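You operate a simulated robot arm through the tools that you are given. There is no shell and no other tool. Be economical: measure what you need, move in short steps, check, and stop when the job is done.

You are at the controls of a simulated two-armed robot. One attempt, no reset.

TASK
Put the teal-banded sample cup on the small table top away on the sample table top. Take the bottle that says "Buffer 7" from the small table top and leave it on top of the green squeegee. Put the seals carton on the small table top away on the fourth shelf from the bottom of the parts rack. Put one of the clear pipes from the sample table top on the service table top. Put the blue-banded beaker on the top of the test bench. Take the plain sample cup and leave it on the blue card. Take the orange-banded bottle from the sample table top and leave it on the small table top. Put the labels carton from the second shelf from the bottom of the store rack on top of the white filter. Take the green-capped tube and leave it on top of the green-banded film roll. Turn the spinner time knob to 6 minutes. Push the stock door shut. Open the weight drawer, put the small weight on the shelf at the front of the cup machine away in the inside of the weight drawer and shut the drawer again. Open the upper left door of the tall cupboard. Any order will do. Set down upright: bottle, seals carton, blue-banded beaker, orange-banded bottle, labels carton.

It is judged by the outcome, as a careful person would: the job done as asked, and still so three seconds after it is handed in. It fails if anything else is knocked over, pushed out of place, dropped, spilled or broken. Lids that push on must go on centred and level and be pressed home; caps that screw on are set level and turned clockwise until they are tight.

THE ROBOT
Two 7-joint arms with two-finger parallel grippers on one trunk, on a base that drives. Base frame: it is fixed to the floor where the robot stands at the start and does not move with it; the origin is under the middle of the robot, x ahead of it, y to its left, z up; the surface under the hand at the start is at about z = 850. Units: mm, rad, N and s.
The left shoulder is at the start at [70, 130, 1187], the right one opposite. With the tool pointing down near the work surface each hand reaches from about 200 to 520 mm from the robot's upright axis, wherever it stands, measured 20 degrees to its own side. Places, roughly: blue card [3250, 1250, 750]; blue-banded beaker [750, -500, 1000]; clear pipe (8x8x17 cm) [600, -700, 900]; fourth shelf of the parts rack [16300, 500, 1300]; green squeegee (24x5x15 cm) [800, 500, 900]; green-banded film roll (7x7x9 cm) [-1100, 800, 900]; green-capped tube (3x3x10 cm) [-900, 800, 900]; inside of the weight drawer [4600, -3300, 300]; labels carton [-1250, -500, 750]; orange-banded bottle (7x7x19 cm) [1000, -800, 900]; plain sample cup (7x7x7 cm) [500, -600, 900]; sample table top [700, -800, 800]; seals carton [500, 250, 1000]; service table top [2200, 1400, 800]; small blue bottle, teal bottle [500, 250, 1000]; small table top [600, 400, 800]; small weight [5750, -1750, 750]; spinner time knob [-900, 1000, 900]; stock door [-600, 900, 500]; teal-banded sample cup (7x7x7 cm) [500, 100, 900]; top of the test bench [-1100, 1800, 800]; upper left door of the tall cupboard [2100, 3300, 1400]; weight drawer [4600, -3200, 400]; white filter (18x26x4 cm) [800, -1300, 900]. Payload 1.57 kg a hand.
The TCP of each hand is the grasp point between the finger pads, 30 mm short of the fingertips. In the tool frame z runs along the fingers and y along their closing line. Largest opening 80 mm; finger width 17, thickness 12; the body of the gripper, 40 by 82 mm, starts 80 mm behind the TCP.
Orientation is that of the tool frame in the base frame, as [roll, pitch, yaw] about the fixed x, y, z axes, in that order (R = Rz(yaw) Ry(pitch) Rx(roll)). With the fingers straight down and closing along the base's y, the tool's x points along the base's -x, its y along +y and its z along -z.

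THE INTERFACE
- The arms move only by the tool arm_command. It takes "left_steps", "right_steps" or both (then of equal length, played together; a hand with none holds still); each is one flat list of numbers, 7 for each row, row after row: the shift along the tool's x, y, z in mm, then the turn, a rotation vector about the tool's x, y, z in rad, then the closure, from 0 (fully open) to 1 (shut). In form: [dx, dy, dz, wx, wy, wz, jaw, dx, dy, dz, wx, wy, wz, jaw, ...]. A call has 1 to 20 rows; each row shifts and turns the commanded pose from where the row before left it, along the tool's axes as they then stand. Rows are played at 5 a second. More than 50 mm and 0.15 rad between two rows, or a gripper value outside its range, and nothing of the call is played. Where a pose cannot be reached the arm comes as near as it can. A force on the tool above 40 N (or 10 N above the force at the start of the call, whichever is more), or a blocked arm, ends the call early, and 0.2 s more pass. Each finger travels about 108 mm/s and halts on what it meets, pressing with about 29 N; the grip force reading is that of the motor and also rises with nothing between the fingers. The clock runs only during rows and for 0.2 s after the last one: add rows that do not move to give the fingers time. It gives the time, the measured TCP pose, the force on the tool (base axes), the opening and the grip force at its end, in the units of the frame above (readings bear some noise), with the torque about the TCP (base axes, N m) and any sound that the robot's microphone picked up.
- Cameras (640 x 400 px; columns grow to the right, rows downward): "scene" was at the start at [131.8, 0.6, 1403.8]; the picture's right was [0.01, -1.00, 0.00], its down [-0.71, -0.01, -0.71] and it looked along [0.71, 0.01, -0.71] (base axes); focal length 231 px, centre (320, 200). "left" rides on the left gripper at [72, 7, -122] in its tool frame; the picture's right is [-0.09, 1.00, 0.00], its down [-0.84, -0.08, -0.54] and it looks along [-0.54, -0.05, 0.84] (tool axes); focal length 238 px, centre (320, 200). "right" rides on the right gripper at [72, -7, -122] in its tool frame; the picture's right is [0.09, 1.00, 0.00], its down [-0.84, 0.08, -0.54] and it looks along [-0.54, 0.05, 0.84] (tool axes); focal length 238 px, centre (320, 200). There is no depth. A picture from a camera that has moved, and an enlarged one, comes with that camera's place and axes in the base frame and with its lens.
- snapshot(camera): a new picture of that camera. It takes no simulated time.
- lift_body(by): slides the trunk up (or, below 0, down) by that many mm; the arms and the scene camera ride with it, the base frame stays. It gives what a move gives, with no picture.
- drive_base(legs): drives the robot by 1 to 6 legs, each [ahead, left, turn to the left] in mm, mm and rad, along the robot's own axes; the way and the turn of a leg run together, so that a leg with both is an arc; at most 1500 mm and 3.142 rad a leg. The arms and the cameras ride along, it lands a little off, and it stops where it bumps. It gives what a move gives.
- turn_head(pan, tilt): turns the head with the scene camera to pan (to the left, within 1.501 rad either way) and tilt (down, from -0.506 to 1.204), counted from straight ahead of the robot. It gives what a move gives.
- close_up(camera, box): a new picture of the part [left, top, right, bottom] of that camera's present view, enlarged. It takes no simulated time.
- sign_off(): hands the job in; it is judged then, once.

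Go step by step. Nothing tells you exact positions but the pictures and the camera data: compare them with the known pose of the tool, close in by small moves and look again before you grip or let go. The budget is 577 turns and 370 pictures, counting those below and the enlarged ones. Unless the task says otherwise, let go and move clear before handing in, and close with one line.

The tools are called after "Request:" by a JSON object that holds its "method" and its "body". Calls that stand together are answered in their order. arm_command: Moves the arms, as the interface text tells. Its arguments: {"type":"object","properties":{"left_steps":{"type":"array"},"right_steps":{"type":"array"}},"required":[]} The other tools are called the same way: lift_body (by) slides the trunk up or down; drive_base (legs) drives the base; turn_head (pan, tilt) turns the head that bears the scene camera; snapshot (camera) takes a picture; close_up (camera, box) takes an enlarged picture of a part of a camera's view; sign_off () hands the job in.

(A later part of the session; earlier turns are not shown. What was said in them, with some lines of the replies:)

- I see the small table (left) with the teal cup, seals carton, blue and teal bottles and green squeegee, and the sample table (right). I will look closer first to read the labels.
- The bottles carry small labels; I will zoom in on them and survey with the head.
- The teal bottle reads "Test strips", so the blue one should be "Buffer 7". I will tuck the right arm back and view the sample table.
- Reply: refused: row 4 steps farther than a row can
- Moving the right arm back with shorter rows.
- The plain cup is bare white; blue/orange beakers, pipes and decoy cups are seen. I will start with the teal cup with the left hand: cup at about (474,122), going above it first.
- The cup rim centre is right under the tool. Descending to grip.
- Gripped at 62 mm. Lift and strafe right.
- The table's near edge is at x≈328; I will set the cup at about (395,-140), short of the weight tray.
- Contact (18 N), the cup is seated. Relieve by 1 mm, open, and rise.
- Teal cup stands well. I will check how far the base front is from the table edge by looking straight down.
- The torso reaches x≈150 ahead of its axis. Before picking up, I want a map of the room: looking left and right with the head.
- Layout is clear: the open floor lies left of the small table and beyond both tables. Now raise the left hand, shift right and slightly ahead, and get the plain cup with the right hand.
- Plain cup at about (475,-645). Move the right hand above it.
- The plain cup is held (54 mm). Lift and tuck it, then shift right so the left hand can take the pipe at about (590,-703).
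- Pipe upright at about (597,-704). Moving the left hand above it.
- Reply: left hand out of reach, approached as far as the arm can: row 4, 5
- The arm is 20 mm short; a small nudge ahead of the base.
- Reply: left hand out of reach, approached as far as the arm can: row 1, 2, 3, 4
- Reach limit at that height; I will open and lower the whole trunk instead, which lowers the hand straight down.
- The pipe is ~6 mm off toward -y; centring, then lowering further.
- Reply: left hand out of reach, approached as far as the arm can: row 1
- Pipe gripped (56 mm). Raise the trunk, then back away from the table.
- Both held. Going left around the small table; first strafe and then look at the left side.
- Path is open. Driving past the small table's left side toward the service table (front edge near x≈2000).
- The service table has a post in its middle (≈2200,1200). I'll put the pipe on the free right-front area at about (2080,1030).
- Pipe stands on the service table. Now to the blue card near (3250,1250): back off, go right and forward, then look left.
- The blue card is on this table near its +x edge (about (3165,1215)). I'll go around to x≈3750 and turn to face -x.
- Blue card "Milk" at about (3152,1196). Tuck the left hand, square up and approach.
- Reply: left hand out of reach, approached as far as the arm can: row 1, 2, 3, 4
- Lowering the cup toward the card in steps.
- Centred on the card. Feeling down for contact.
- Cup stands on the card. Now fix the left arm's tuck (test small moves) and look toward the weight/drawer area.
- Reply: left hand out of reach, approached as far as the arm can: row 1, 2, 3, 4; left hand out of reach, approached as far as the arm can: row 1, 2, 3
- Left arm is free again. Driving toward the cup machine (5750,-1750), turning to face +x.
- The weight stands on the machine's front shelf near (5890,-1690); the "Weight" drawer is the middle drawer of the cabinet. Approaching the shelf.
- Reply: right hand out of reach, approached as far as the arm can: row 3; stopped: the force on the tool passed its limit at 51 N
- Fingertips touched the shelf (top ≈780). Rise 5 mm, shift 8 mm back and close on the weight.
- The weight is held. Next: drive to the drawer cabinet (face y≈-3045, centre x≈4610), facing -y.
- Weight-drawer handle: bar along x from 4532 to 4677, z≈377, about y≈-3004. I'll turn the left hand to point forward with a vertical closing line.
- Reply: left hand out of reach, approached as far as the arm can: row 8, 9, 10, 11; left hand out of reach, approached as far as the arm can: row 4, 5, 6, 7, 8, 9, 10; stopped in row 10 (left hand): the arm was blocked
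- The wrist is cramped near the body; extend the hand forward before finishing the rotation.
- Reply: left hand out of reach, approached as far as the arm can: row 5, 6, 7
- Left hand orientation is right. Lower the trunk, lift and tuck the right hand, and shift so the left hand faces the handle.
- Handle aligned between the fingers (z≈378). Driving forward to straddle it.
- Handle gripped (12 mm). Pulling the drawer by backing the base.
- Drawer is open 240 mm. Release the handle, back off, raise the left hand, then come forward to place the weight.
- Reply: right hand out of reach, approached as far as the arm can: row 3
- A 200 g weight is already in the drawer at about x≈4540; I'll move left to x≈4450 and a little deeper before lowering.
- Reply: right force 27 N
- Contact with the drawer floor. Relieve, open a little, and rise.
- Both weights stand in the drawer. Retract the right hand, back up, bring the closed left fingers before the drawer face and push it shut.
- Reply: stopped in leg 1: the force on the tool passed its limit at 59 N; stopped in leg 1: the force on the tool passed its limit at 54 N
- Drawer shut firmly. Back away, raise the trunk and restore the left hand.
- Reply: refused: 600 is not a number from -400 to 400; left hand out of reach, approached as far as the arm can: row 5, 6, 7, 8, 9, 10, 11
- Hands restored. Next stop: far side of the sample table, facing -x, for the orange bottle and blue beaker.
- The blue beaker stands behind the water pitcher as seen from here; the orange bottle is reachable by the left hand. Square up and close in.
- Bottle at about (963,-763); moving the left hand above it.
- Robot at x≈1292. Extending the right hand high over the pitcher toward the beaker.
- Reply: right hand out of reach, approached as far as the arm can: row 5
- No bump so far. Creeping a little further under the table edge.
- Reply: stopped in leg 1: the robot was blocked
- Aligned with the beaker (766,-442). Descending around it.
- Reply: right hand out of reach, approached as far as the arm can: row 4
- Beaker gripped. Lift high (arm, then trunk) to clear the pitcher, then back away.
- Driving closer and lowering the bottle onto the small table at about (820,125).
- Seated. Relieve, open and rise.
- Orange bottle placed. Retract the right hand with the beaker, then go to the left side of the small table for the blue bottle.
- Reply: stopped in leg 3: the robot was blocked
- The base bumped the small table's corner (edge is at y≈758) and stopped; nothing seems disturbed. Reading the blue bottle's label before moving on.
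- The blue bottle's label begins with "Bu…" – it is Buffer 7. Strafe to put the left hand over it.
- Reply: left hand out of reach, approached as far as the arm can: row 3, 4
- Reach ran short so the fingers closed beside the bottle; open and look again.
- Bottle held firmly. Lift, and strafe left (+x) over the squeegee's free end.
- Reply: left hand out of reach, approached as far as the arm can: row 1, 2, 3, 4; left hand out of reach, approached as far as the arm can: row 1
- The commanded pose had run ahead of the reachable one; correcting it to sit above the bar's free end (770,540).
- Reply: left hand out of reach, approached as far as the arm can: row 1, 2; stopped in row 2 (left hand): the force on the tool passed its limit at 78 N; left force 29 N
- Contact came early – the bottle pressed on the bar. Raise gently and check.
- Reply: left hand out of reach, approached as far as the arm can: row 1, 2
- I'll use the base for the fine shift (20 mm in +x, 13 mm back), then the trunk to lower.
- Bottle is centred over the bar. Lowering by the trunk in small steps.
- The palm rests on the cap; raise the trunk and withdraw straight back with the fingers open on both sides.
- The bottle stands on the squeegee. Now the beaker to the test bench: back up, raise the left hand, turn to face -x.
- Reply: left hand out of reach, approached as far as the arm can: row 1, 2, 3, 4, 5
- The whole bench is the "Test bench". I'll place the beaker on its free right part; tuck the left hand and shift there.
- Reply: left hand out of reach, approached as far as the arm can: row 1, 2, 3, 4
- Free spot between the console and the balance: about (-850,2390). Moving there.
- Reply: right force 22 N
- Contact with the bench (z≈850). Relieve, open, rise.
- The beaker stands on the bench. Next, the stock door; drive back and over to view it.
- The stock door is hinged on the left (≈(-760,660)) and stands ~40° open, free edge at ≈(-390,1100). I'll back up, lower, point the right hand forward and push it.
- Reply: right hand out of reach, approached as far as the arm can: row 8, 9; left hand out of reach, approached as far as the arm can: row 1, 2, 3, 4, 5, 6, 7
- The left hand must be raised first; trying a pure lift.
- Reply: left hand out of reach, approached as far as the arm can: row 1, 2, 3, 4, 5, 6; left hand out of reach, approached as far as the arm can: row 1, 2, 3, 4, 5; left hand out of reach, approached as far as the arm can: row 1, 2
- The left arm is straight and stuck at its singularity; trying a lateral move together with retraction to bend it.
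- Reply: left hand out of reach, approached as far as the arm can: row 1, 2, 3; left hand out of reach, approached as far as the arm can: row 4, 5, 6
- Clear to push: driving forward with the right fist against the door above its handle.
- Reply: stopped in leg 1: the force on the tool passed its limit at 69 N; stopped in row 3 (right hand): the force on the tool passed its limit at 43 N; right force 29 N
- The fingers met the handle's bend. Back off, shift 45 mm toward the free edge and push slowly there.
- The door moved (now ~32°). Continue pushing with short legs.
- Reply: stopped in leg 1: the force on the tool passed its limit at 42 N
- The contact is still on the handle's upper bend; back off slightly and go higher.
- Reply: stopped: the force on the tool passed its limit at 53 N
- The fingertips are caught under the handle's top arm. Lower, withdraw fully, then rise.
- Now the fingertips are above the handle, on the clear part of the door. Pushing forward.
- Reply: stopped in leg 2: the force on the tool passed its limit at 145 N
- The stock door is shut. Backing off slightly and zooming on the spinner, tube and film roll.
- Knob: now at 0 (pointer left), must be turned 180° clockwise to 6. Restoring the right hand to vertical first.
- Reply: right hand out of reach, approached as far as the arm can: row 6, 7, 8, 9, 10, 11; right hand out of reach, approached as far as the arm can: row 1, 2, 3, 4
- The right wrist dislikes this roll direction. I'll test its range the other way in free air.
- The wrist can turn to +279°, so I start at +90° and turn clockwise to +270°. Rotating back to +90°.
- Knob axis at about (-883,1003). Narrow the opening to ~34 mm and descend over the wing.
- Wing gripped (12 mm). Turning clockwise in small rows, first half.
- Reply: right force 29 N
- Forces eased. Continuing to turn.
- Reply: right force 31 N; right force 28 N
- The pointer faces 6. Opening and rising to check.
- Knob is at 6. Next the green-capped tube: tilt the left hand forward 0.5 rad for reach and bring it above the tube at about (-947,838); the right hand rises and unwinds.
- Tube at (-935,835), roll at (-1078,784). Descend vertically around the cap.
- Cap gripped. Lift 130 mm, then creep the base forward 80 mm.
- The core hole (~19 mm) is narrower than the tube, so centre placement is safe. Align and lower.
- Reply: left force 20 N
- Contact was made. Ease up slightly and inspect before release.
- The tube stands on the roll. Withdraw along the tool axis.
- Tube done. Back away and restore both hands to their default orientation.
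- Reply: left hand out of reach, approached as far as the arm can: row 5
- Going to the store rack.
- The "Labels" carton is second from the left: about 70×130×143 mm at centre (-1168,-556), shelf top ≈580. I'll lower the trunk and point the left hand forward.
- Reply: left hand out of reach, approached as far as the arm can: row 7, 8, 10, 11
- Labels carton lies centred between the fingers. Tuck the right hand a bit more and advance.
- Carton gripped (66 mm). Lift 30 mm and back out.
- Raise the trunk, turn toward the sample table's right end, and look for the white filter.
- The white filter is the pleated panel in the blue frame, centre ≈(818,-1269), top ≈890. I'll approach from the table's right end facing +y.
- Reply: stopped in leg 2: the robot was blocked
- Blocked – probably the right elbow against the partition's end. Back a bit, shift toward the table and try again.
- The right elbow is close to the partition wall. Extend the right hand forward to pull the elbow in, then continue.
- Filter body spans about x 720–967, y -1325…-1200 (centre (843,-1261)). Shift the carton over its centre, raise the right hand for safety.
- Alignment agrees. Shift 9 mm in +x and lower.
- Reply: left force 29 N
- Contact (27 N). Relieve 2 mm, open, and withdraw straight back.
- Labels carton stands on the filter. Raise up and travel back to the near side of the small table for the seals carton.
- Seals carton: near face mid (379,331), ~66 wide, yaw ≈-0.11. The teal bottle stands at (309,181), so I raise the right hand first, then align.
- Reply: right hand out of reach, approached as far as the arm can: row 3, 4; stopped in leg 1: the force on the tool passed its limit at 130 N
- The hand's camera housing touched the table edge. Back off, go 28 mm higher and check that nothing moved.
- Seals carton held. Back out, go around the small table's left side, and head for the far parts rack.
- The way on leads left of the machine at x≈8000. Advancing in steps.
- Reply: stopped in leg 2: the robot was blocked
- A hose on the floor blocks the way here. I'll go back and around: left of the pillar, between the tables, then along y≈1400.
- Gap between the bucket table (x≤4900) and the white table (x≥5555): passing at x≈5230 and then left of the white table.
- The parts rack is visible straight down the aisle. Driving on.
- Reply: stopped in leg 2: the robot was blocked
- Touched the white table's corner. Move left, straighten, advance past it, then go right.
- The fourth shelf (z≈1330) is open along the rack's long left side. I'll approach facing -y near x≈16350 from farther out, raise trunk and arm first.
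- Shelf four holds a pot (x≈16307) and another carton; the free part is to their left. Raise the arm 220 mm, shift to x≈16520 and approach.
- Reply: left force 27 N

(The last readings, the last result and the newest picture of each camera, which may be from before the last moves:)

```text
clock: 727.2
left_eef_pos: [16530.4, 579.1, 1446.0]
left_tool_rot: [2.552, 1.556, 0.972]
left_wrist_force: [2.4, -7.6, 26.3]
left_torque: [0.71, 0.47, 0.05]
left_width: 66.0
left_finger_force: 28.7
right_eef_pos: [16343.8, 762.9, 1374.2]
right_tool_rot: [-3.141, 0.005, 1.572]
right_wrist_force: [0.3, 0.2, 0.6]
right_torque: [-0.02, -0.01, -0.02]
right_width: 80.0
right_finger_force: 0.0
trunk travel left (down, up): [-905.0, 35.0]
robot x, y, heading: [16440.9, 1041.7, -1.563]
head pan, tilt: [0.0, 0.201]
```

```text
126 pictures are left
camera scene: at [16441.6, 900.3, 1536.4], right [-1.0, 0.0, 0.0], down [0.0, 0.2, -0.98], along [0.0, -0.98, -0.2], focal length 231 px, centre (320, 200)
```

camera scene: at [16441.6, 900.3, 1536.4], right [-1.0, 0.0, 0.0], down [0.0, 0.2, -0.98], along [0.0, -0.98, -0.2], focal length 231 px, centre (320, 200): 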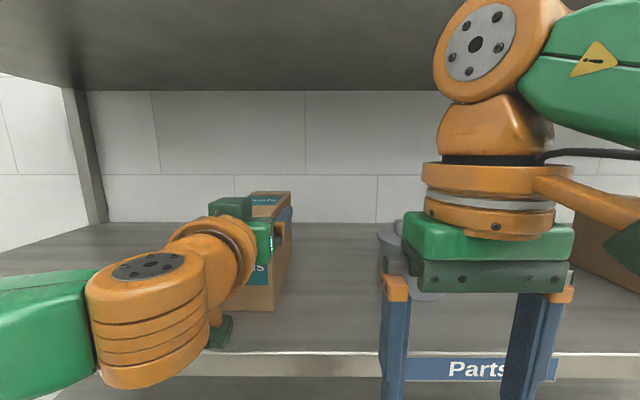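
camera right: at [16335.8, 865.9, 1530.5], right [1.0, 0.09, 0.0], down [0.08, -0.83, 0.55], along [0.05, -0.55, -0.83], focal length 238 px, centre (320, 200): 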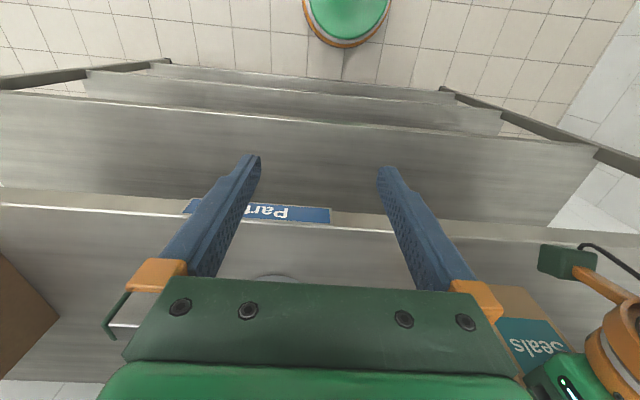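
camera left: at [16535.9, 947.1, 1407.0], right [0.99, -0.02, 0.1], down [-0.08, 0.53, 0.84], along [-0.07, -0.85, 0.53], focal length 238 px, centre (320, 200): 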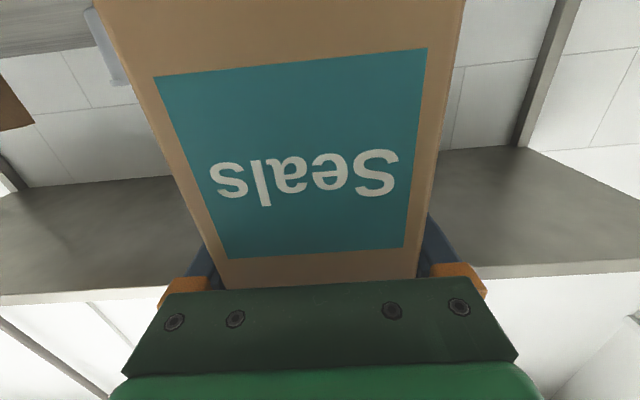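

Seated on the shelf. Relieve, open and withdraw straight back.

Request:
{"method": "lift_body", "body": {"by": 2}}

Request:
{"method": "arm_command", "body": {"left_steps": [0, 0, 0, 0, 0, 0, 0.2, 0, 0, 0, 0, 0, 0, 0.1, 0, 0, 0, 0, 0, 0, 0, 0, 0, 0, 0, 0, 0, 0]}}

Request:
{"method": "drive_base", "body": {"legs": [[-60, 0, 0]]}}

Request:
{"method": "snapshot", "body": {"camera": "left"}}

```text
clock: 727.7
left_eef_pos: [16531.1, 578.3, 1446.0]
left_tool_rot: [2.616, 1.549, 1.037]
left_wrist_force: [2.5, -4.2, 13.9]
left_torque: [-0.35, 0.39, 0.35]
left_width: 65.8
left_finger_force: 29.2
right_eef_pos: [16343.6, 763.5, 1376.6]
right_tool_rot: [3.141, 0.003, 1.574]
right_wrist_force: [-1.0, 0.2, 0.2]
right_torque: [0.0, 0.0, -0.01]
right_width: 79.7
right_finger_force: 0.1
trunk travel left (down, up): [-907.0, 33.0]
robot x, y, heading: [16439.2, 1043.8, -1.567]
head pan, tilt: [0.0, 0.201]
```

```text
clock: 728.7
left_eef_pos: [16529.7, 576.7, 1445.8]
left_tool_rot: [2.611, 1.55, 1.029]
left_wrist_force: [-0.1, -0.2, -0.3]
left_torque: [0.01, -0.03, -0.02]
left_width: 80.3
left_finger_force: 0.0
right_eef_pos: [16343.6, 761.1, 1377.1]
right_tool_rot: [-3.141, 0.004, 1.572]
right_wrist_force: [0.1, -0.4, 0.0]
right_torque: [0.06, 0.02, 0.03]
right_width: 80.0
right_finger_force: 0.0
trunk travel left (down, up): [-907.0, 33.0]
robot x, y, heading: [16438.4, 1043.4, -1.567]
head pan, tilt: [0.0, 0.201]
```

```text
clock: 729.7
left_eef_pos: [16530.1, 621.5, 1441.5]
left_tool_rot: [2.772, 1.541, 1.192]
left_wrist_force: [0.8, -0.3, -0.2]
left_torque: [-0.01, -0.03, -0.02]
left_width: 79.8
left_finger_force: 0.1
right_eef_pos: [16342.5, 808.7, 1373.7]
right_tool_rot: [3.14, -0.008, 1.572]
right_wrist_force: [0.1, -0.3, -0.1]
right_torque: [0.09, -0.01, 0.02]
right_width: 80.0
right_finger_force: 0.0
trunk travel left (down, up): [-907.0, 33.0]
robot x, y, heading: [16441.6, 1104.3, -1.569]
head pan, tilt: [0.0, 0.201]
```

```text
125 pictures are left
camera left: at [16537.2, 745.2, 1373.3], right [0.99, -0.01, 0.1], down [-0.08, 0.52, 0.85], along [-0.06, -0.85, 0.52], focal length 238 px, centre (320, 200)
```

left: 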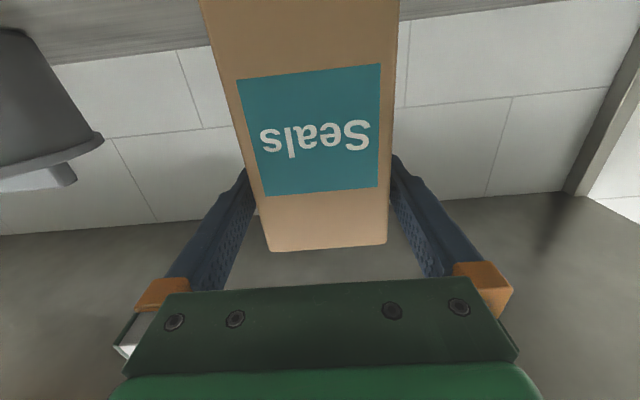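

Request:
{"method": "drive_base", "body": {"legs": [[-400, 0, 0]]}}

Request:
{"method": "snapshot", "body": {"camera": "scene"}}

```text
clock: 732.2
left_eef_pos: [16527.0, 1042.5, 1444.7]
left_tool_rot: [2.664, 1.547, 1.082]
left_wrist_force: [-0.3, -0.4, -0.5]
left_torque: [-0.04, 0.01, 0.01]
left_width: 80.1
left_finger_force: 0.0
right_eef_pos: [16340.6, 1227.2, 1376.1]
right_tool_rot: [3.14, 0.001, 1.571]
right_wrist_force: [-0.3, -0.3, 0.3]
right_torque: [0.01, -0.02, 0.0]
right_width: 80.1
right_finger_force: 0.1
trunk travel left (down, up): [-907.0, 33.0]
robot x, y, heading: [16435.8, 1510.8, -1.571]
head pan, tilt: [0.0, 0.201]
```

```text
124 pictures are left
camera scene: at [16438.7, 1364.0, 1537.6], right [-1.0, 0.0, 0.0], down [0.0, 0.2, -0.98], along [0.0, -0.98, -0.2], focal length 231 px, centre (320, 200)
```

scene: 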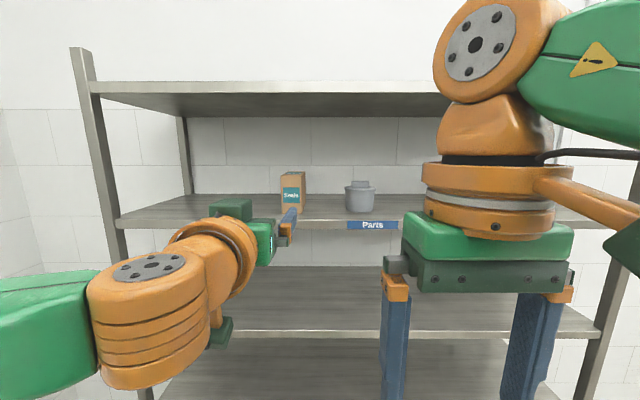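

The seals carton stands on shelf four. Now return for the cupboard door: lower the left hand, turn and drive back.

Request:
{"method": "arm_command", "body": {"left_steps": [40, 0, 0, 0, 0, 0, 0, 40, 0, 0, 0, 0, 0, 0, 40, 0, 0, 0, 0, 0, 0, 40, 0, 0, 0, 0, 0, 0, 40, 0, 0, 0, 0, 0, 0]}}

Request:
{"method": "drive_base", "body": {"legs": [[0, 0, -1.571], [1400, 320, 0], [1250, 400, 0], [1450, 0, 0], [1450, 0, 0], [1450, 0, 0]]}}

Request:
{"method": "turn_head", "body": {"pan": 0, "tilt": 0.4}}

Request:
{"method": "snapshot", "body": {"camera": "scene"}}

```text
clock: 733.4
left_eef_pos: [16525.5, 1049.7, 1245.2]
left_tool_rot: [2.487, 1.549, 0.904]
left_wrist_force: [0.0, -0.1, 0.6]
left_torque: [-0.01, 0.01, 0.0]
left_width: 80.1
left_finger_force: 0.0
right_eef_pos: [16338.6, 1230.0, 1377.0]
right_tool_rot: [3.142, 0.002, 1.571]
right_wrist_force: [-0.8, 0.0, -0.6]
right_torque: [0.01, -0.07, 0.0]
right_width: 79.8
right_finger_force: 0.2
trunk travel left (down, up): [-907.0, 33.0]
robot x, y, heading: [16434.6, 1513.6, -1.568]
head pan, tilt: [0.0, 0.201]
```

```text
clock: 770.8
left_eef_pos: [9017.7, 585.1, 1245.7]
left_tool_rot: [2.589, 1.55, -0.538]
left_wrist_force: [0.2, 0.2, 0.2]
left_torque: [0.02, 0.0, 0.0]
left_width: 79.6
left_finger_force: 0.1
right_eef_pos: [9193.8, 776.6, 1376.7]
right_tool_rot: [-3.141, 0.004, 0.026]
right_wrist_force: [0.0, -0.3, 0.2]
right_torque: [0.01, 0.01, 0.01]
right_width: 79.8
right_finger_force: 0.0
trunk travel left (down, up): [-907.0, 33.0]
robot x, y, heading: [9477.5, 683.5, -3.118]
head pan, tilt: [0.0, 0.201]
```

```text
clock: 771.5
left_eef_pos: [9016.5, 585.4, 1245.6]
left_tool_rot: [2.603, 1.55, -0.527]
left_wrist_force: [-1.0, -0.3, 0.7]
left_torque: [-0.01, 0.04, 0.0]
left_width: 79.8
left_finger_force: 0.1
right_eef_pos: [9192.2, 775.2, 1377.4]
right_tool_rot: [3.141, 0.004, 0.025]
right_wrist_force: [0.7, 0.2, -0.2]
right_torque: [0.03, 0.0, -0.01]
right_width: 80.0
right_finger_force: 0.1
trunk travel left (down, up): [-907.0, 33.0]
robot x, y, heading: [9476.4, 684.2, -3.115]
head pan, tilt: [0.0, 0.4]
```

```text
123 pictures are left
camera scene: at [9334.2, 681.0, 1519.5], right [-0.03, 1.0, 0.0], down [0.39, 0.01, -0.92], along [-0.92, -0.02, -0.39], focal length 231 px, centre (320, 200)
```

scene: 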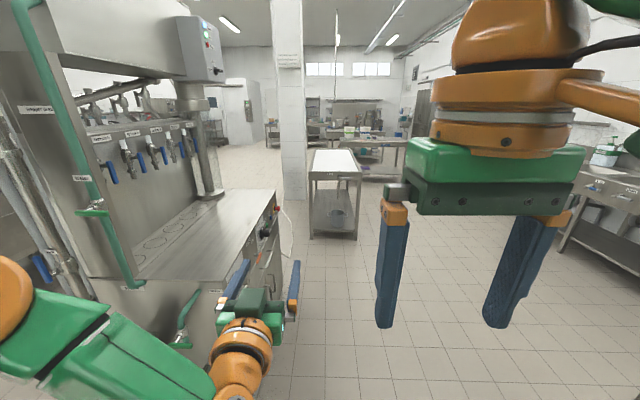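

Request:
{"method": "drive_base", "body": {"legs": [[0, -270, -0.027], [1450, 0, 0], [650, -540, 0], [1400, 0, 0], [750, 0, 0]]}}

Request:
{"method": "snapshot", "body": {"camera": "scene"}}

```text
clock: 794.7
left_eef_pos: [4753.6, 1461.7, 1246.2]
left_tool_rot: [2.57, 1.55, -0.599]
left_wrist_force: [-0.1, -0.2, 0.5]
left_torque: [0.04, 0.0, -0.02]
left_width: 80.1
left_finger_force: 0.1
right_eef_pos: [4937.9, 1646.0, 1376.8]
right_tool_rot: [-3.142, 0.004, -0.016]
right_wrist_force: [0.2, 0.0, 0.1]
right_torque: [-0.03, -0.01, 0.02]
right_width: 80.0
right_finger_force: 0.0
trunk travel left (down, up): [-907.0, 33.0]
robot x, y, heading: [5213.9, 1544.5, 3.129]
head pan, tilt: [0.0, 0.4]
```

```text
122 pictures are left
camera scene: at [5074.4, 1545.6, 1519.6], right [0.01, 1.0, 0.0], down [0.39, -0.01, -0.92], along [-0.92, 0.01, -0.39], focal length 231 px, centre (320, 200)
```

scene: 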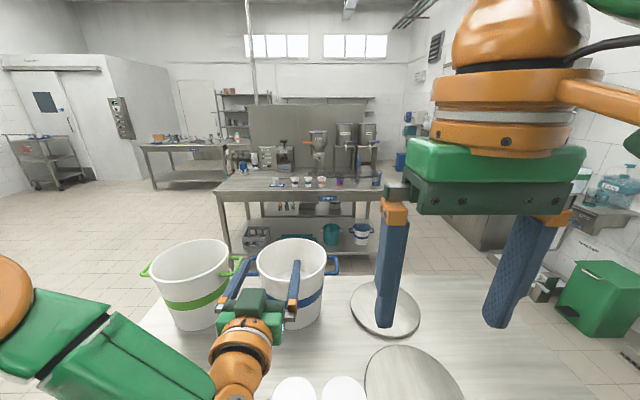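

There is free floor along y≈2550 toward the cupboard. Strafe there and go west.

Request:
{"method": "drive_base", "body": {"legs": [[0, -1020, 0.012], [1450, 0, 0], [900, 0, 0]]}}

Request:
{"method": "turn_head", "body": {"pan": -0.7, "tilt": 0.3}}

Request:
{"method": "snapshot", "body": {"camera": "scene"}}

```text
clock: 810.9
left_eef_pos: [2449.2, 2466.6, 1247.1]
left_tool_rot: [2.575, 1.548, -0.584]
left_wrist_force: [0.7, -0.4, -0.3]
left_torque: [0.01, 0.0, -0.03]
left_width: 79.8
left_finger_force: 0.0
right_eef_pos: [2630.6, 2653.0, 1377.7]
right_tool_rot: [3.142, 0.004, -0.005]
right_wrist_force: [0.2, 0.9, -0.1]
right_torque: [0.01, 0.0, -0.01]
right_width: 80.0
right_finger_force: 0.2
trunk travel left (down, up): [-907.0, 33.0]
robot x, y, heading: [2911.8, 2552.6, 3.136]
head pan, tilt: [0.0, 0.4]
```

```text
clock: 812.0
left_eef_pos: [2446.5, 2466.7, 1244.8]
left_tool_rot: [2.611, 1.55, -0.549]
left_wrist_force: [0.1, -0.2, -0.1]
left_torque: [-0.02, -0.02, -0.01]
left_width: 80.1
left_finger_force: 0.0
right_eef_pos: [2628.9, 2652.5, 1376.4]
right_tool_rot: [-3.141, 0.003, -0.006]
right_wrist_force: [-0.9, -0.1, -0.3]
right_torque: [0.01, 0.02, 0.01]
right_width: 80.0
right_finger_force: 0.0
trunk travel left (down, up): [-907.0, 33.0]
robot x, y, heading: [2908.2, 2551.9, 3.137]
head pan, tilt: [-0.7, 0.3]
```

```text
121 pictures are left
camera scene: at [2788.2, 2613.3, 1528.6], right [0.65, 0.76, 0.0], down [0.23, -0.19, -0.96], along [-0.73, 0.62, -0.3], focal length 231 px, centre (320, 200)
```

scene: 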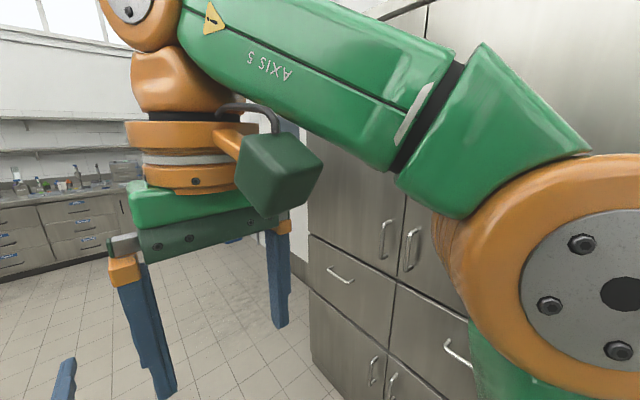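

The upper-left door's handle is at about (2353,3260) near the cupboard's middle, hinge on the left (x≈1880). Turn to face the cupboard.

Request:
{"method": "drive_base", "body": {"legs": [[460, 80, 0], [0, 0, -1.567]]}}

Request:
{"method": "turn_head", "body": {"pan": 0.1, "tilt": 0.2}}

Request:
{"method": "snapshot", "body": {"camera": "scene"}}

Request:
{"method": "snapshot", "body": {"camera": "left"}}

```text
clock: 818.5
left_eef_pos: [2375.5, 2940.5, 1244.7]
left_tool_rot: [2.616, 1.55, -2.115]
left_wrist_force: [0.5, 0.3, 1.1]
left_torque: [-0.02, 0.0, -0.01]
left_width: 80.1
left_finger_force: 0.1
right_eef_pos: [2562.8, 2757.9, 1376.0]
right_tool_rot: [-3.141, 0.003, -1.573]
right_wrist_force: [-0.1, -0.4, 0.6]
right_torque: [0.0, -0.03, 0.01]
right_width: 79.9
right_finger_force: 0.0
trunk travel left (down, up): [-907.0, 33.0]
robot x, y, heading: [2465.1, 2478.1, 1.57]
head pan, tilt: [-0.7, 0.3]
```

```text
clock: 819.6
left_eef_pos: [2377.2, 2940.4, 1244.3]
left_tool_rot: [2.598, 1.55, -2.13]
left_wrist_force: [0.7, 0.3, 0.2]
left_torque: [-0.01, 0.03, -0.01]
left_width: 80.0
left_finger_force: 0.1
right_eef_pos: [2563.8, 2758.4, 1376.4]
right_tool_rot: [3.14, 0.003, -1.572]
right_wrist_force: [0.1, 0.6, 0.6]
right_torque: [0.02, 0.01, 0.01]
right_width: 80.0
right_finger_force: 0.1
trunk travel left (down, up): [-907.0, 33.0]
robot x, y, heading: [2463.3, 2476.4, 1.573]
head pan, tilt: [0.099, 0.201]
```

```text
120 pictures are left
camera scene: at [2455.5, 2620.1, 1537.9], right [1.0, 0.1, 0.0], down [0.02, -0.2, -0.98], along [-0.1, 0.98, -0.2], focal length 231 px, centre (320, 200)
```

scene: 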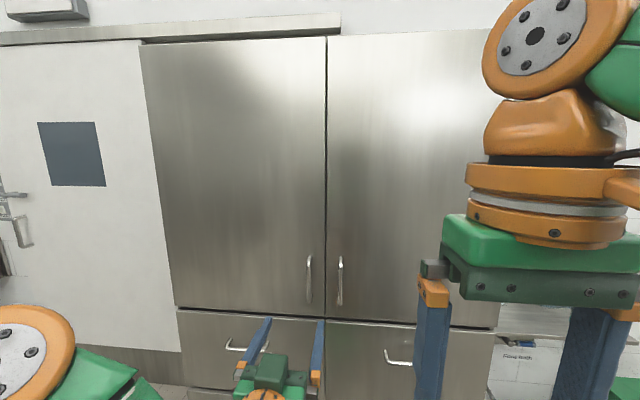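

```text
119 pictures are left
camera left: at [2366.5, 2816.3, 1176.5], right [-0.99, 0.02, 0.1], down [0.08, -0.53, 0.85], along [0.07, 0.85, 0.52], focal length 238 px, centre (320, 200)
```

left: 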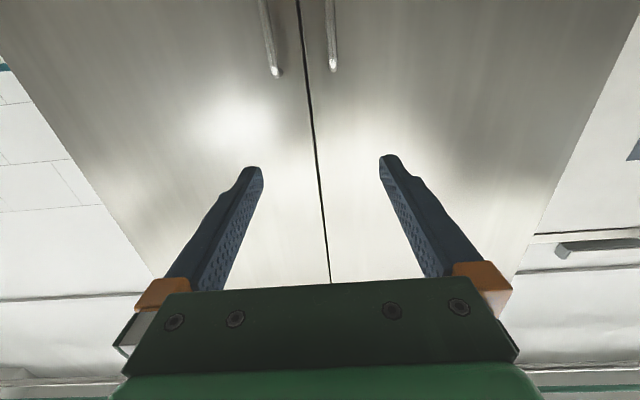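

Handle: x≈2348, z 1038–1200, y≈3310. Lower the trunk, shift left 28 mm and approach.

Request:
{"method": "lift_body", "body": {"by": -124}}

Request:
{"method": "drive_base", "body": {"legs": [[260, 28, 0]]}}

Request:
{"method": "snapshot", "body": {"camera": "left"}}

Request:
{"method": "snapshot", "body": {"camera": "scene"}}

```text
clock: 821.2
left_eef_pos: [2376.2, 2940.5, 1121.4]
left_tool_rot: [2.602, 1.548, -2.125]
left_wrist_force: [1.7, -0.1, 0.5]
left_torque: [0.0, -0.03, -0.01]
left_width: 80.2
left_finger_force: 0.2
right_eef_pos: [2562.5, 2759.5, 1251.2]
right_tool_rot: [-3.142, 0.003, -1.575]
right_wrist_force: [1.0, 0.3, 0.9]
right_torque: [0.01, -0.01, -0.02]
right_width: 79.9
right_finger_force: 0.1
trunk travel left (down, up): [-783.0, 157.0]
robot x, y, heading: [2465.7, 2477.9, 1.57]
head pan, tilt: [0.099, 0.201]
```

```text
clock: 823.0
left_eef_pos: [2348.7, 3197.2, 1123.7]
left_tool_rot: [2.538, 1.551, -2.188]
left_wrist_force: [1.0, 0.0, 0.4]
left_torque: [0.01, 0.02, 0.0]
left_width: 80.1
left_finger_force: 0.1
right_eef_pos: [2535.1, 3016.5, 1252.0]
right_tool_rot: [3.141, 0.005, -1.572]
right_wrist_force: [0.0, -0.1, -1.0]
right_torque: [0.01, -0.04, -0.04]
right_width: 80.0
right_finger_force: 0.1
trunk travel left (down, up): [-783.0, 157.0]
robot x, y, heading: [2438.2, 2736.0, 1.567]
head pan, tilt: [0.099, 0.201]
```

```text
118 pictures are left
camera left: at [2338.4, 3073.2, 1053.3], right [-0.99, 0.02, 0.1], down [0.08, -0.53, 0.84], along [0.07, 0.85, 0.53], focal length 238 px, centre (320, 200)
```

left: 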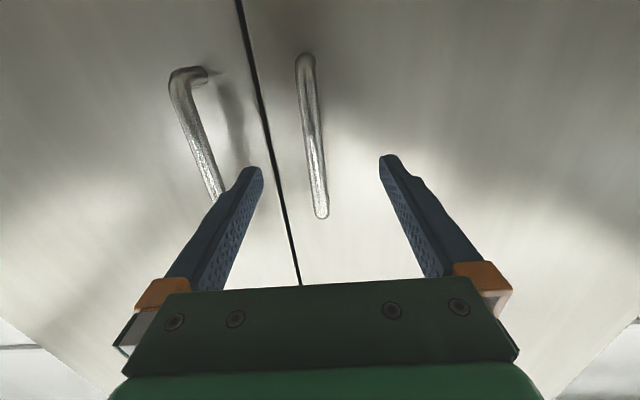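

```text
117 pictures are left
camera scene: at [2427.7, 2876.5, 1414.2], right [0.99, 0.1, 0.0], down [0.02, -0.2, -0.98], along [-0.1, 0.98, -0.2], focal length 231 px, centre (320, 200)
```

scene: 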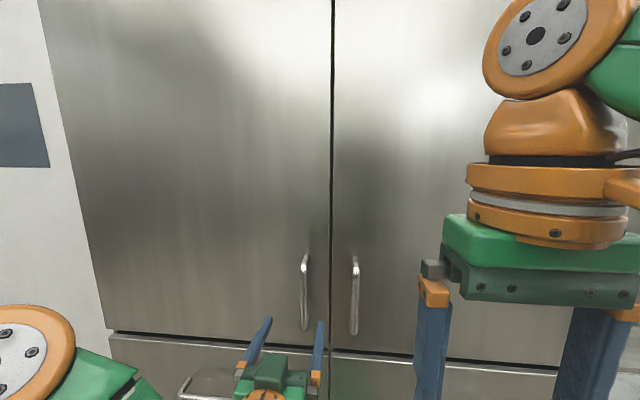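

Request:
{"method": "drive_base", "body": {"legs": [[95, -2, 0.003]]}}

Request:
{"method": "snapshot", "body": {"camera": "left"}}

```text
clock: 824.2
left_eef_pos: [2348.5, 3285.2, 1120.7]
left_tool_rot: [2.607, 1.545, -2.117]
left_wrist_force: [-0.9, -0.9, 0.4]
left_torque: [-0.02, 0.03, 0.03]
left_width: 79.7
left_finger_force: 0.0
right_eef_pos: [2534.7, 3107.1, 1251.7]
right_tool_rot: [-3.141, 0.002, -1.569]
right_wrist_force: [-0.1, 0.1, 0.5]
right_torque: [0.0, 0.01, -0.01]
right_width: 80.0
right_finger_force: 0.0
trunk travel left (down, up): [-783.0, 157.0]
robot x, y, heading: [2437.7, 2824.2, 1.577]
head pan, tilt: [0.099, 0.201]
stopped in leg 1: the force on the tool passed its limit at 132 N (the readings are from after the stop); the commanded pose is now the measured one
```

```text
116 pictures are left
camera left: at [2338.2, 3160.8, 1051.9], right [-0.99, 0.01, 0.11], down [0.08, -0.52, 0.85], along [0.07, 0.85, 0.52], focal length 238 px, centre (320, 200)
```

left: 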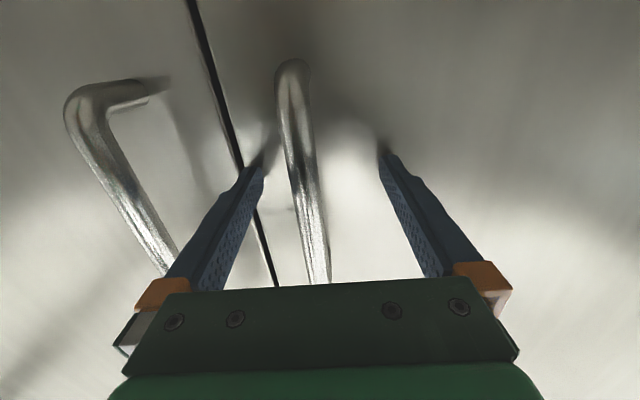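

Request:
{"method": "drive_base", "body": {"legs": [[-5, -6, -0.005]]}}

Request:
{"method": "arm_command", "body": {"left_steps": [0, 0, 0, 0, 0, 0, 0.4, 0, 0, 0, 0, 0, 0, 0.8, 0, 0, 0, 0, 0, 0, 1, 0, 0, 0, 0, 0, 0, 1]}}

Request:
{"method": "snapshot", "body": {"camera": "left"}}

```text
clock: 824.9
left_eef_pos: [2354.9, 3280.1, 1120.1]
left_tool_rot: [2.684, 1.544, -2.043]
left_wrist_force: [0.1, 0.8, 0.4]
left_torque: [-0.03, -0.03, -0.02]
left_width: 79.9
left_finger_force: 0.1
right_eef_pos: [2540.5, 3103.4, 1251.7]
right_tool_rot: [-3.141, 0.002, -1.573]
right_wrist_force: [0.5, -0.2, -0.7]
right_torque: [-0.02, -0.02, 0.02]
right_width: 80.0
right_finger_force: 0.1
trunk travel left (down, up): [-783.0, 157.0]
robot x, y, heading: [2444.4, 2819.8, 1.571]
head pan, tilt: [0.099, 0.201]
```

```text
clock: 825.9
left_eef_pos: [2355.7, 3279.3, 1120.3]
left_tool_rot: [2.658, 1.545, -2.071]
left_wrist_force: [-2.8, 0.1, 2.4]
left_torque: [0.09, -0.63, 0.02]
left_width: 15.9
left_finger_force: 30.9
right_eef_pos: [2541.1, 3101.5, 1252.8]
right_tool_rot: [-3.14, 0.002, -1.572]
right_wrist_force: [-1.0, 0.0, -0.5]
right_torque: [0.01, -0.02, -0.01]
right_width: 80.2
right_finger_force: 0.0
trunk travel left (down, up): [-783.0, 157.0]
robot x, y, heading: [2447.2, 2817.8, 1.57]
head pan, tilt: [0.099, 0.201]
```

```text
115 pictures are left
camera left: at [2344.9, 3155.8, 1052.1], right [-0.99, 0.02, 0.1], down [0.08, -0.53, 0.85], along [0.07, 0.85, 0.52], focal length 238 px, centre (320, 200)
```

left: 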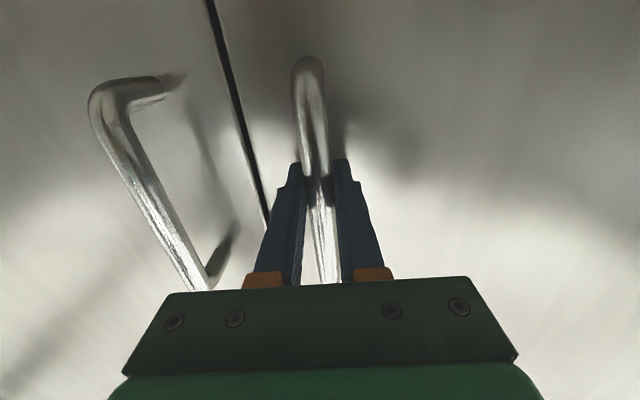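

Handle gripped. Hinge ≈(1860,3316); I'll swing the robot in an arc around the hinge to open the door.

Request:
{"method": "drive_base", "body": {"legs": [[-59, 50, -0.1], [-59, 50, -0.1]]}}

Request:
{"method": "snapshot", "body": {"camera": "scene"}}

```text
clock: 827.6
left_eef_pos: [2336.7, 3182.9, 1119.9]
left_tool_rot: [2.709, 1.544, -2.222]
left_wrist_force: [-2.4, 1.4, -4.3]
left_torque: [0.44, -0.69, -0.16]
left_width: 16.0
left_finger_force: 31.4
right_eef_pos: [2484.1, 2970.7, 1251.9]
right_tool_rot: [-3.138, 0.001, -1.778]
right_wrist_force: [0.7, -1.2, -0.7]
right_torque: [0.01, 0.02, -0.01]
right_width: 80.2
right_finger_force: 0.1
trunk travel left (down, up): [-783.0, 157.0]
robot x, y, heading: [2335.2, 2715.2, 1.371]
head pan, tilt: [0.099, 0.201]
```

```text
114 pictures are left
camera scene: at [2351.1, 2856.5, 1413.8], right [0.99, -0.1, 0.0], down [-0.02, -0.2, -0.98], along [0.1, 0.97, -0.2], focal length 231 px, centre (320, 200)
```

scene: 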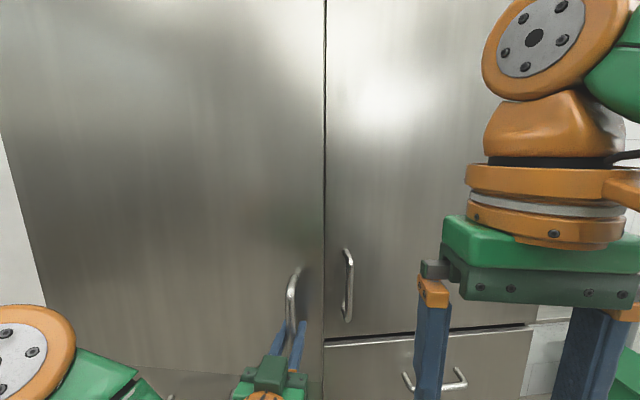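

The door follows with little force. Continuing the arc.

Request:
{"method": "drive_base", "body": {"legs": [[-88, 75, -0.15], [-88, 75, -0.15], [-88, 75, -0.15]]}}

Request:
{"method": "snapshot", "body": {"camera": "scene"}}

```text
clock: 830.5
left_eef_pos: [2237.3, 2989.2, 1120.9]
left_tool_rot: [2.552, 1.543, -2.828]
left_wrist_force: [7.3, -6.4, -11.2]
left_torque: [0.14, -0.79, -0.09]
left_width: 16.0
left_finger_force: 31.5
right_eef_pos: [2275.2, 2735.2, 1251.4]
right_tool_rot: [3.138, 0.001, -2.225]
right_wrist_force: [0.5, 0.6, -0.2]
right_torque: [-0.02, -0.03, 0.01]
right_width: 79.8
right_finger_force: 0.0
trunk travel left (down, up): [-783.0, 157.0]
robot x, y, heading: [2019.1, 2568.4, 0.923]
head pan, tilt: [0.099, 0.201]
```

```text
113 pictures are left
camera scene: at [2107.1, 2689.6, 1413.6], right [0.85, -0.52, 0.0], down [-0.11, -0.17, -0.98], along [0.51, 0.83, -0.2], focal length 231 px, centre (320, 200)
```

scene: 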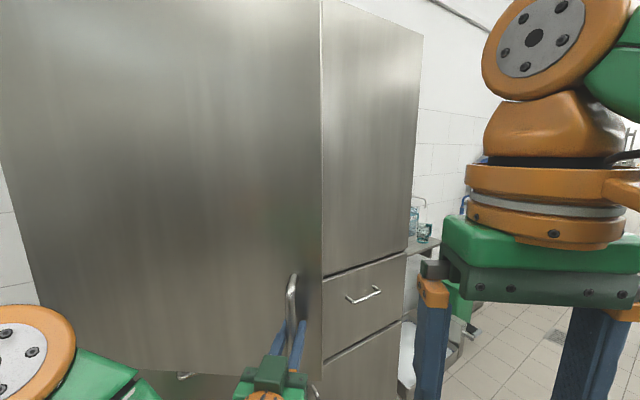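

Request:
{"method": "drive_base", "body": {"legs": [[-88, 75, -0.15], [-88, 75, -0.15], [-88, 75, -0.15]]}}

Request:
{"method": "snapshot", "body": {"camera": "scene"}}

```text
clock: 833.4
left_eef_pos: [2053.8, 2855.0, 1121.3]
left_tool_rot: [2.373, 1.538, 2.83]
left_wrist_force: [11.7, -24.1, -15.9]
left_torque: [-0.23, -0.61, 0.05]
left_width: 16.1
left_finger_force: 32.2
right_eef_pos: [1982.4, 2606.6, 1249.1]
right_tool_rot: [3.131, -0.002, -2.669]
right_wrist_force: [0.1, -0.3, 0.7]
right_torque: [-0.02, 0.01, 0.02]
right_width: 80.4
right_finger_force: 0.0
trunk travel left (down, up): [-783.0, 157.0]
robot x, y, heading: [1676.8, 2576.4, 0.476]
head pan, tilt: [0.099, 0.201]
```

```text
112 pictures are left
camera scene: at [1809.8, 2636.4, 1413.6], right [0.54, -0.84, -0.01], down [-0.18, -0.1, -0.98], along [0.82, 0.54, -0.2], focal length 231 px, centre (320, 200)
```

scene: 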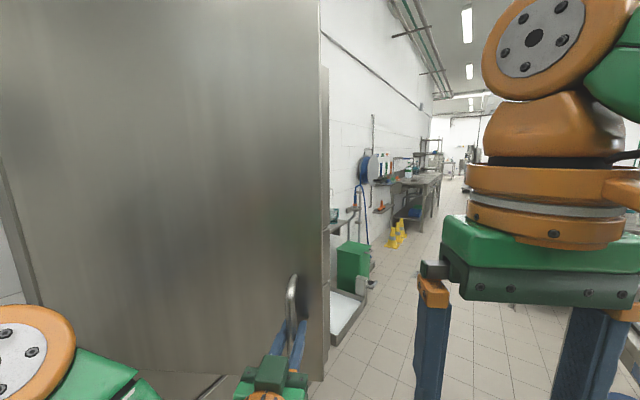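

Request:
{"method": "drive_base", "body": {"legs": [[-92, 69, -0.15], [-87, 75, -0.15]]}}

Request:
{"method": "snapshot", "body": {"camera": "scene"}}

```text
clock: 835.4
left_eef_pos: [1905.5, 2814.2, 1121.4]
left_tool_rot: [2.498, 1.543, 2.656]
left_wrist_force: [0.9, -12.4, -11.3]
left_torque: [-0.42, -0.66, -0.06]
left_width: 16.2
left_finger_force: 31.4
right_eef_pos: [1761.5, 2600.0, 1249.6]
right_tool_rot: [3.137, 0.0, -2.967]
right_wrist_force: [0.7, -1.7, -1.0]
right_torque: [0.03, 0.0, -0.01]
right_width: 80.0
right_finger_force: 0.1
trunk travel left (down, up): [-783.0, 157.0]
robot x, y, heading: [1466.2, 2651.2, 0.176]
head pan, tilt: [0.099, 0.201]
```

```text
111 pictures are left
camera scene: at [1606.8, 2680.4, 1413.6], right [0.27, -0.96, -0.01], down [-0.2, -0.05, -0.98], along [0.94, 0.27, -0.2], focal length 231 px, centre (320, 200)
```

scene: 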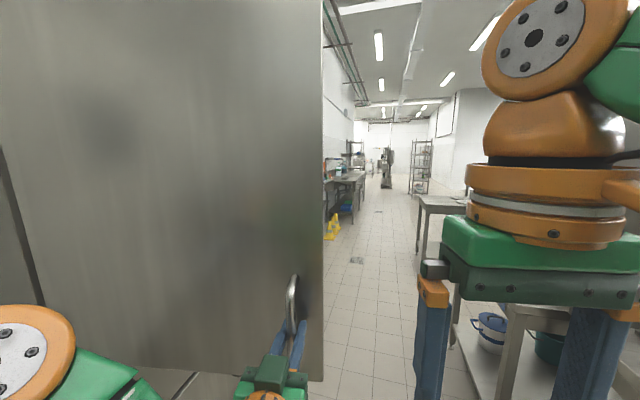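

Request:
{"method": "drive_base", "body": {"legs": [[-87, 75, -0.15]]}}

Request:
{"method": "arm_command", "body": {"left_steps": [0, 0, 0, 0, 0, 0, 0.6, 0, 0, 0, 0, 0, 0, 0.2, 0, 0, 0, 0, 0, 0, 0, 0, 0, 0, 0, 0, 0, 0]}}

Request:
{"method": "drive_base", "body": {"legs": [[-120, 0, 0]]}}

Request:
{"method": "turn_head", "body": {"pan": 0.5, "tilt": 0.2}}

Request:
{"method": "snapshot", "body": {"camera": "scene"}}

```text
clock: 836.6
left_eef_pos: [1827.0, 2811.9, 1121.5]
left_tool_rot: [2.442, 1.543, 2.446]
left_wrist_force: [-1.0, -17.9, -13.6]
left_torque: [-0.54, -0.6, -0.05]
left_width: 15.9
left_finger_force: 31.2
right_eef_pos: [1653.9, 2620.1, 1251.2]
right_tool_rot: [3.134, -0.001, -3.117]
right_wrist_force: [-0.2, -0.1, -0.5]
right_torque: [0.01, 0.01, 0.03]
right_width: 80.1
right_finger_force: 0.1
trunk travel left (down, up): [-783.0, 157.0]
robot x, y, heading: [1366.6, 2720.5, 0.025]
head pan, tilt: [0.099, 0.201]
```

```text
clock: 837.6
left_eef_pos: [1824.5, 2819.7, 1122.2]
left_tool_rot: [2.632, 1.55, 2.636]
left_wrist_force: [-0.1, 0.4, 0.3]
left_torque: [0.04, 0.01, 0.01]
left_width: 79.9
left_finger_force: 0.1
right_eef_pos: [1648.9, 2631.1, 1252.1]
right_tool_rot: [-3.139, 0.002, -3.118]
right_wrist_force: [0.2, -0.4, -1.0]
right_torque: [-0.01, -0.01, 0.01]
right_width: 79.7
right_finger_force: 0.0
trunk travel left (down, up): [-783.0, 157.0]
robot x, y, heading: [1367.0, 2720.2, 0.029]
head pan, tilt: [0.099, 0.201]
```

```text
clock: 838.9
left_eef_pos: [1706.9, 2815.8, 1121.0]
left_tool_rot: [2.674, 1.546, 2.681]
left_wrist_force: [0.4, -0.5, -0.7]
left_torque: [0.0, -0.01, -0.05]
left_width: 80.1
left_finger_force: 0.1
right_eef_pos: [1533.6, 2625.6, 1250.8]
right_tool_rot: [-3.14, 0.0, -3.117]
right_wrist_force: [1.0, -0.3, 0.2]
right_torque: [-0.03, 0.06, 0.01]
right_width: 80.2
right_finger_force: 0.1
trunk travel left (down, up): [-783.0, 157.0]
robot x, y, heading: [1243.9, 2721.0, 0.024]
head pan, tilt: [0.099, 0.201]
```

```text
clock: 839.7
left_eef_pos: [1702.8, 2815.0, 1122.0]
left_tool_rot: [2.585, 1.55, 2.594]
left_wrist_force: [0.1, 1.0, -0.2]
left_torque: [0.0, 0.03, 0.04]
left_width: 80.0
left_finger_force: 0.0
right_eef_pos: [1528.9, 2624.5, 1252.5]
right_tool_rot: [-3.141, 0.004, -3.117]
right_wrist_force: [-0.8, 0.0, 1.0]
right_torque: [-0.03, -0.05, 0.0]
right_width: 80.0
right_finger_force: 0.0
trunk travel left (down, up): [-783.0, 157.0]
robot x, y, heading: [1247.5, 2715.3, 0.03]
head pan, tilt: [0.499, 0.201]
```

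```text
110 pictures are left
camera scene: at [1376.3, 2764.1, 1414.0], right [0.5, -0.86, 0.0], down [-0.17, -0.1, -0.98], along [0.85, 0.49, -0.2], focal length 231 px, centre (320, 200)
```

scene: 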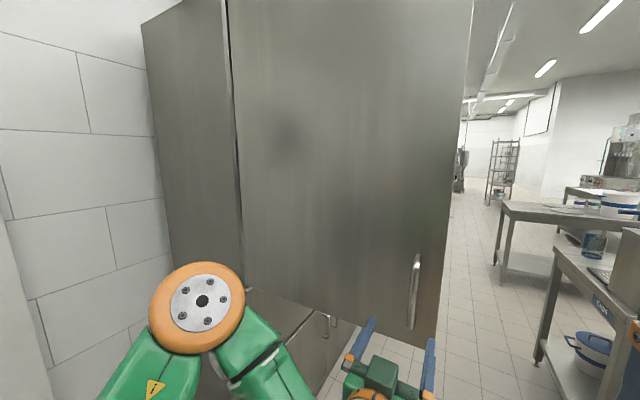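

The cupboard door stands open at about 90°. I'll back clear and take one last look at the bench and small table.

Request:
{"method": "drive_base", "body": {"legs": [[-250, 0, 0], [0, 0, -2.3]]}}

Request:
{"method": "turn_head", "body": {"pan": 0, "tilt": 0.3}}

Request:
{"method": "snapshot", "body": {"camera": "scene"}}

Request:
{"method": "turn_head", "body": {"pan": 0.9, "tilt": 0.3}}

Request:
{"method": "snapshot", "body": {"camera": "scene"}}

```text
clock: 847.0
left_eef_pos: [767.3, 2298.5, 1121.1]
left_tool_rot: [2.613, 1.548, 0.332]
left_wrist_force: [-0.7, -1.0, 0.2]
left_torque: [-0.01, 0.02, 0.01]
left_width: 80.0
left_finger_force: 0.0
right_eef_pos: [739.0, 2553.9, 1252.2]
right_tool_rot: [-3.139, 0.002, 0.88]
right_wrist_force: [1.0, 0.0, 0.0]
right_torque: [-0.01, 0.0, -0.02]
right_width: 79.9
right_finger_force: 0.1
trunk travel left (down, up): [-783.0, 157.0]
robot x, y, heading: [992.3, 2710.0, -2.257]
head pan, tilt: [0.499, 0.201]
```

```text
clock: 847.9
left_eef_pos: [767.2, 2299.6, 1120.7]
left_tool_rot: [2.602, 1.549, 0.326]
left_wrist_force: [0.1, -0.4, -0.3]
left_torque: [-0.03, 0.0, -0.02]
left_width: 79.8
left_finger_force: 0.1
right_eef_pos: [738.4, 2554.7, 1251.9]
right_tool_rot: [-3.14, 0.003, 0.881]
right_wrist_force: [-0.1, -0.6, -0.4]
right_torque: [-0.02, 0.01, 0.01]
right_width: 79.7
right_finger_force: 0.0
trunk travel left (down, up): [-783.0, 157.0]
robot x, y, heading: [994.1, 2711.1, -2.259]
head pan, tilt: [0.0, 0.3]
```

```text
109 pictures are left
camera scene: at [902.4, 2598.0, 1404.7], right [-0.77, 0.63, 0.0], down [0.19, 0.23, -0.96], along [-0.61, -0.74, -0.3], focal length 231 px, centre (320, 200)
```

scene: 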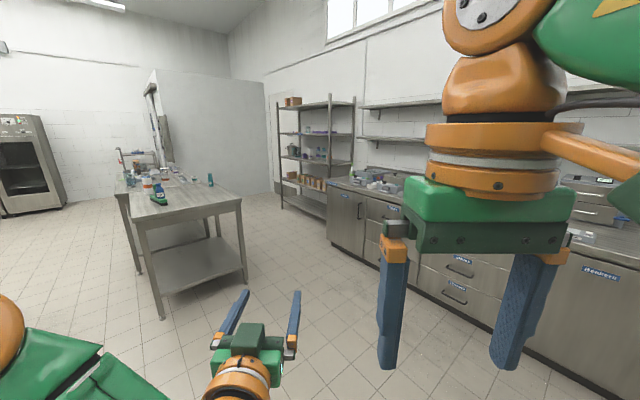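

```text
clock: 849.1
left_eef_pos: [767.5, 2297.9, 1120.6]
left_tool_rot: [2.606, 1.549, 0.325]
left_wrist_force: [-1.1, 0.1, -0.4]
left_torque: [-0.01, -0.01, -0.03]
left_width: 79.9
left_finger_force: 0.0
right_eef_pos: [738.3, 2553.8, 1253.3]
right_tool_rot: [-3.14, 0.002, 0.881]
right_wrist_force: [0.3, 0.8, 0.3]
right_torque: [0.01, 0.01, -0.01]
right_width: 79.8
right_finger_force: 0.1
trunk travel left (down, up): [-783.0, 157.0]
robot x, y, heading: [991.9, 2708.7, -2.26]
head pan, tilt: [0.901, 0.3]
```

```text
108 pictures are left
camera scene: at [981.1, 2578.8, 1404.7], right [-0.98, -0.21, 0.0], down [-0.06, 0.29, -0.96], along [0.2, -0.93, -0.3], focal length 231 px, centre (320, 200)
```

scene: 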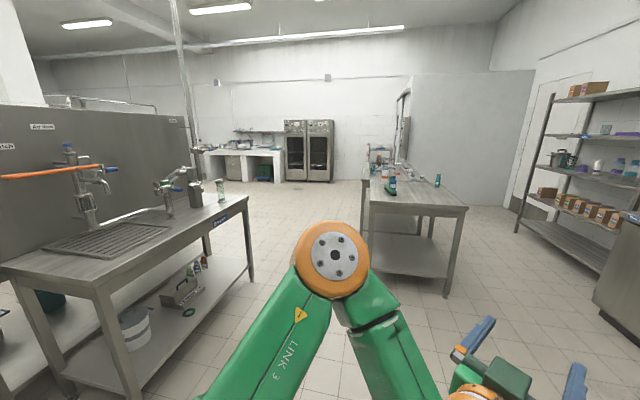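

Request:
{"method": "close_up", "body": {"camera": "scene", "box": [350, 140, 480, 220]}}

Request:
{"method": "close_up", "body": {"camera": "scene", "box": [180, 110, 340, 210]}}

```text
4.92 times, centred on (415, 180) of scene
camera zoom: at [981.1, 2578.8, 1404.7], right [-0.98, -0.21, 0.0], down [-0.06, 0.29, -0.96], along [0.2, -0.93, -0.3], focal length 1136 px, centre (-148, 298)
```

zoom: 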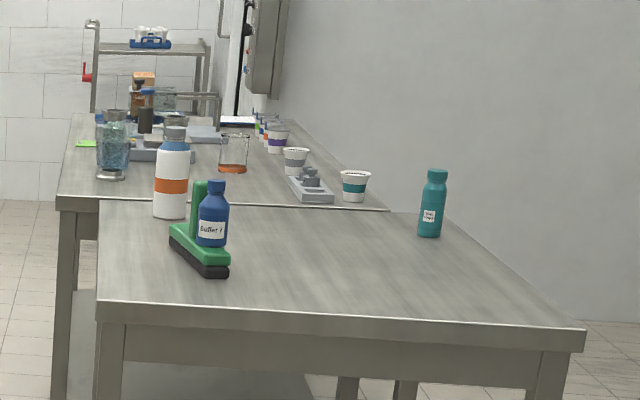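

```text
4.00 times, centred on (260, 160) of scene
camera zoom: at [981.1, 2578.8, 1404.7], right [-0.98, -0.21, 0.0], down [-0.06, 0.29, -0.96], along [0.2, -0.93, -0.3], focal length 923 px, centre (560, 360)
```

zoom: 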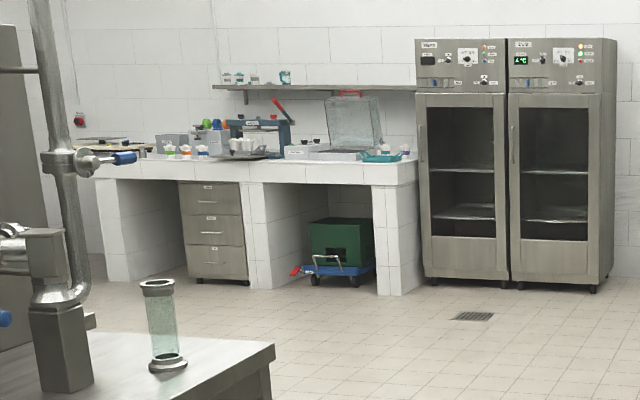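

Everything I can see from here is in its place: the bottles and cup stand, the pipe stands, and the drawer and stock door are shut. Handing in.

Request:
{"method": "sign_off", "body": {}}

```text
The job is handed in.
```

All thirteen tasks are done and handed in, with both hands empty and clear. On the way the hands and base bumped some furniture (mainly the small table's corner and edge, and the white table); nothing was seen to move.
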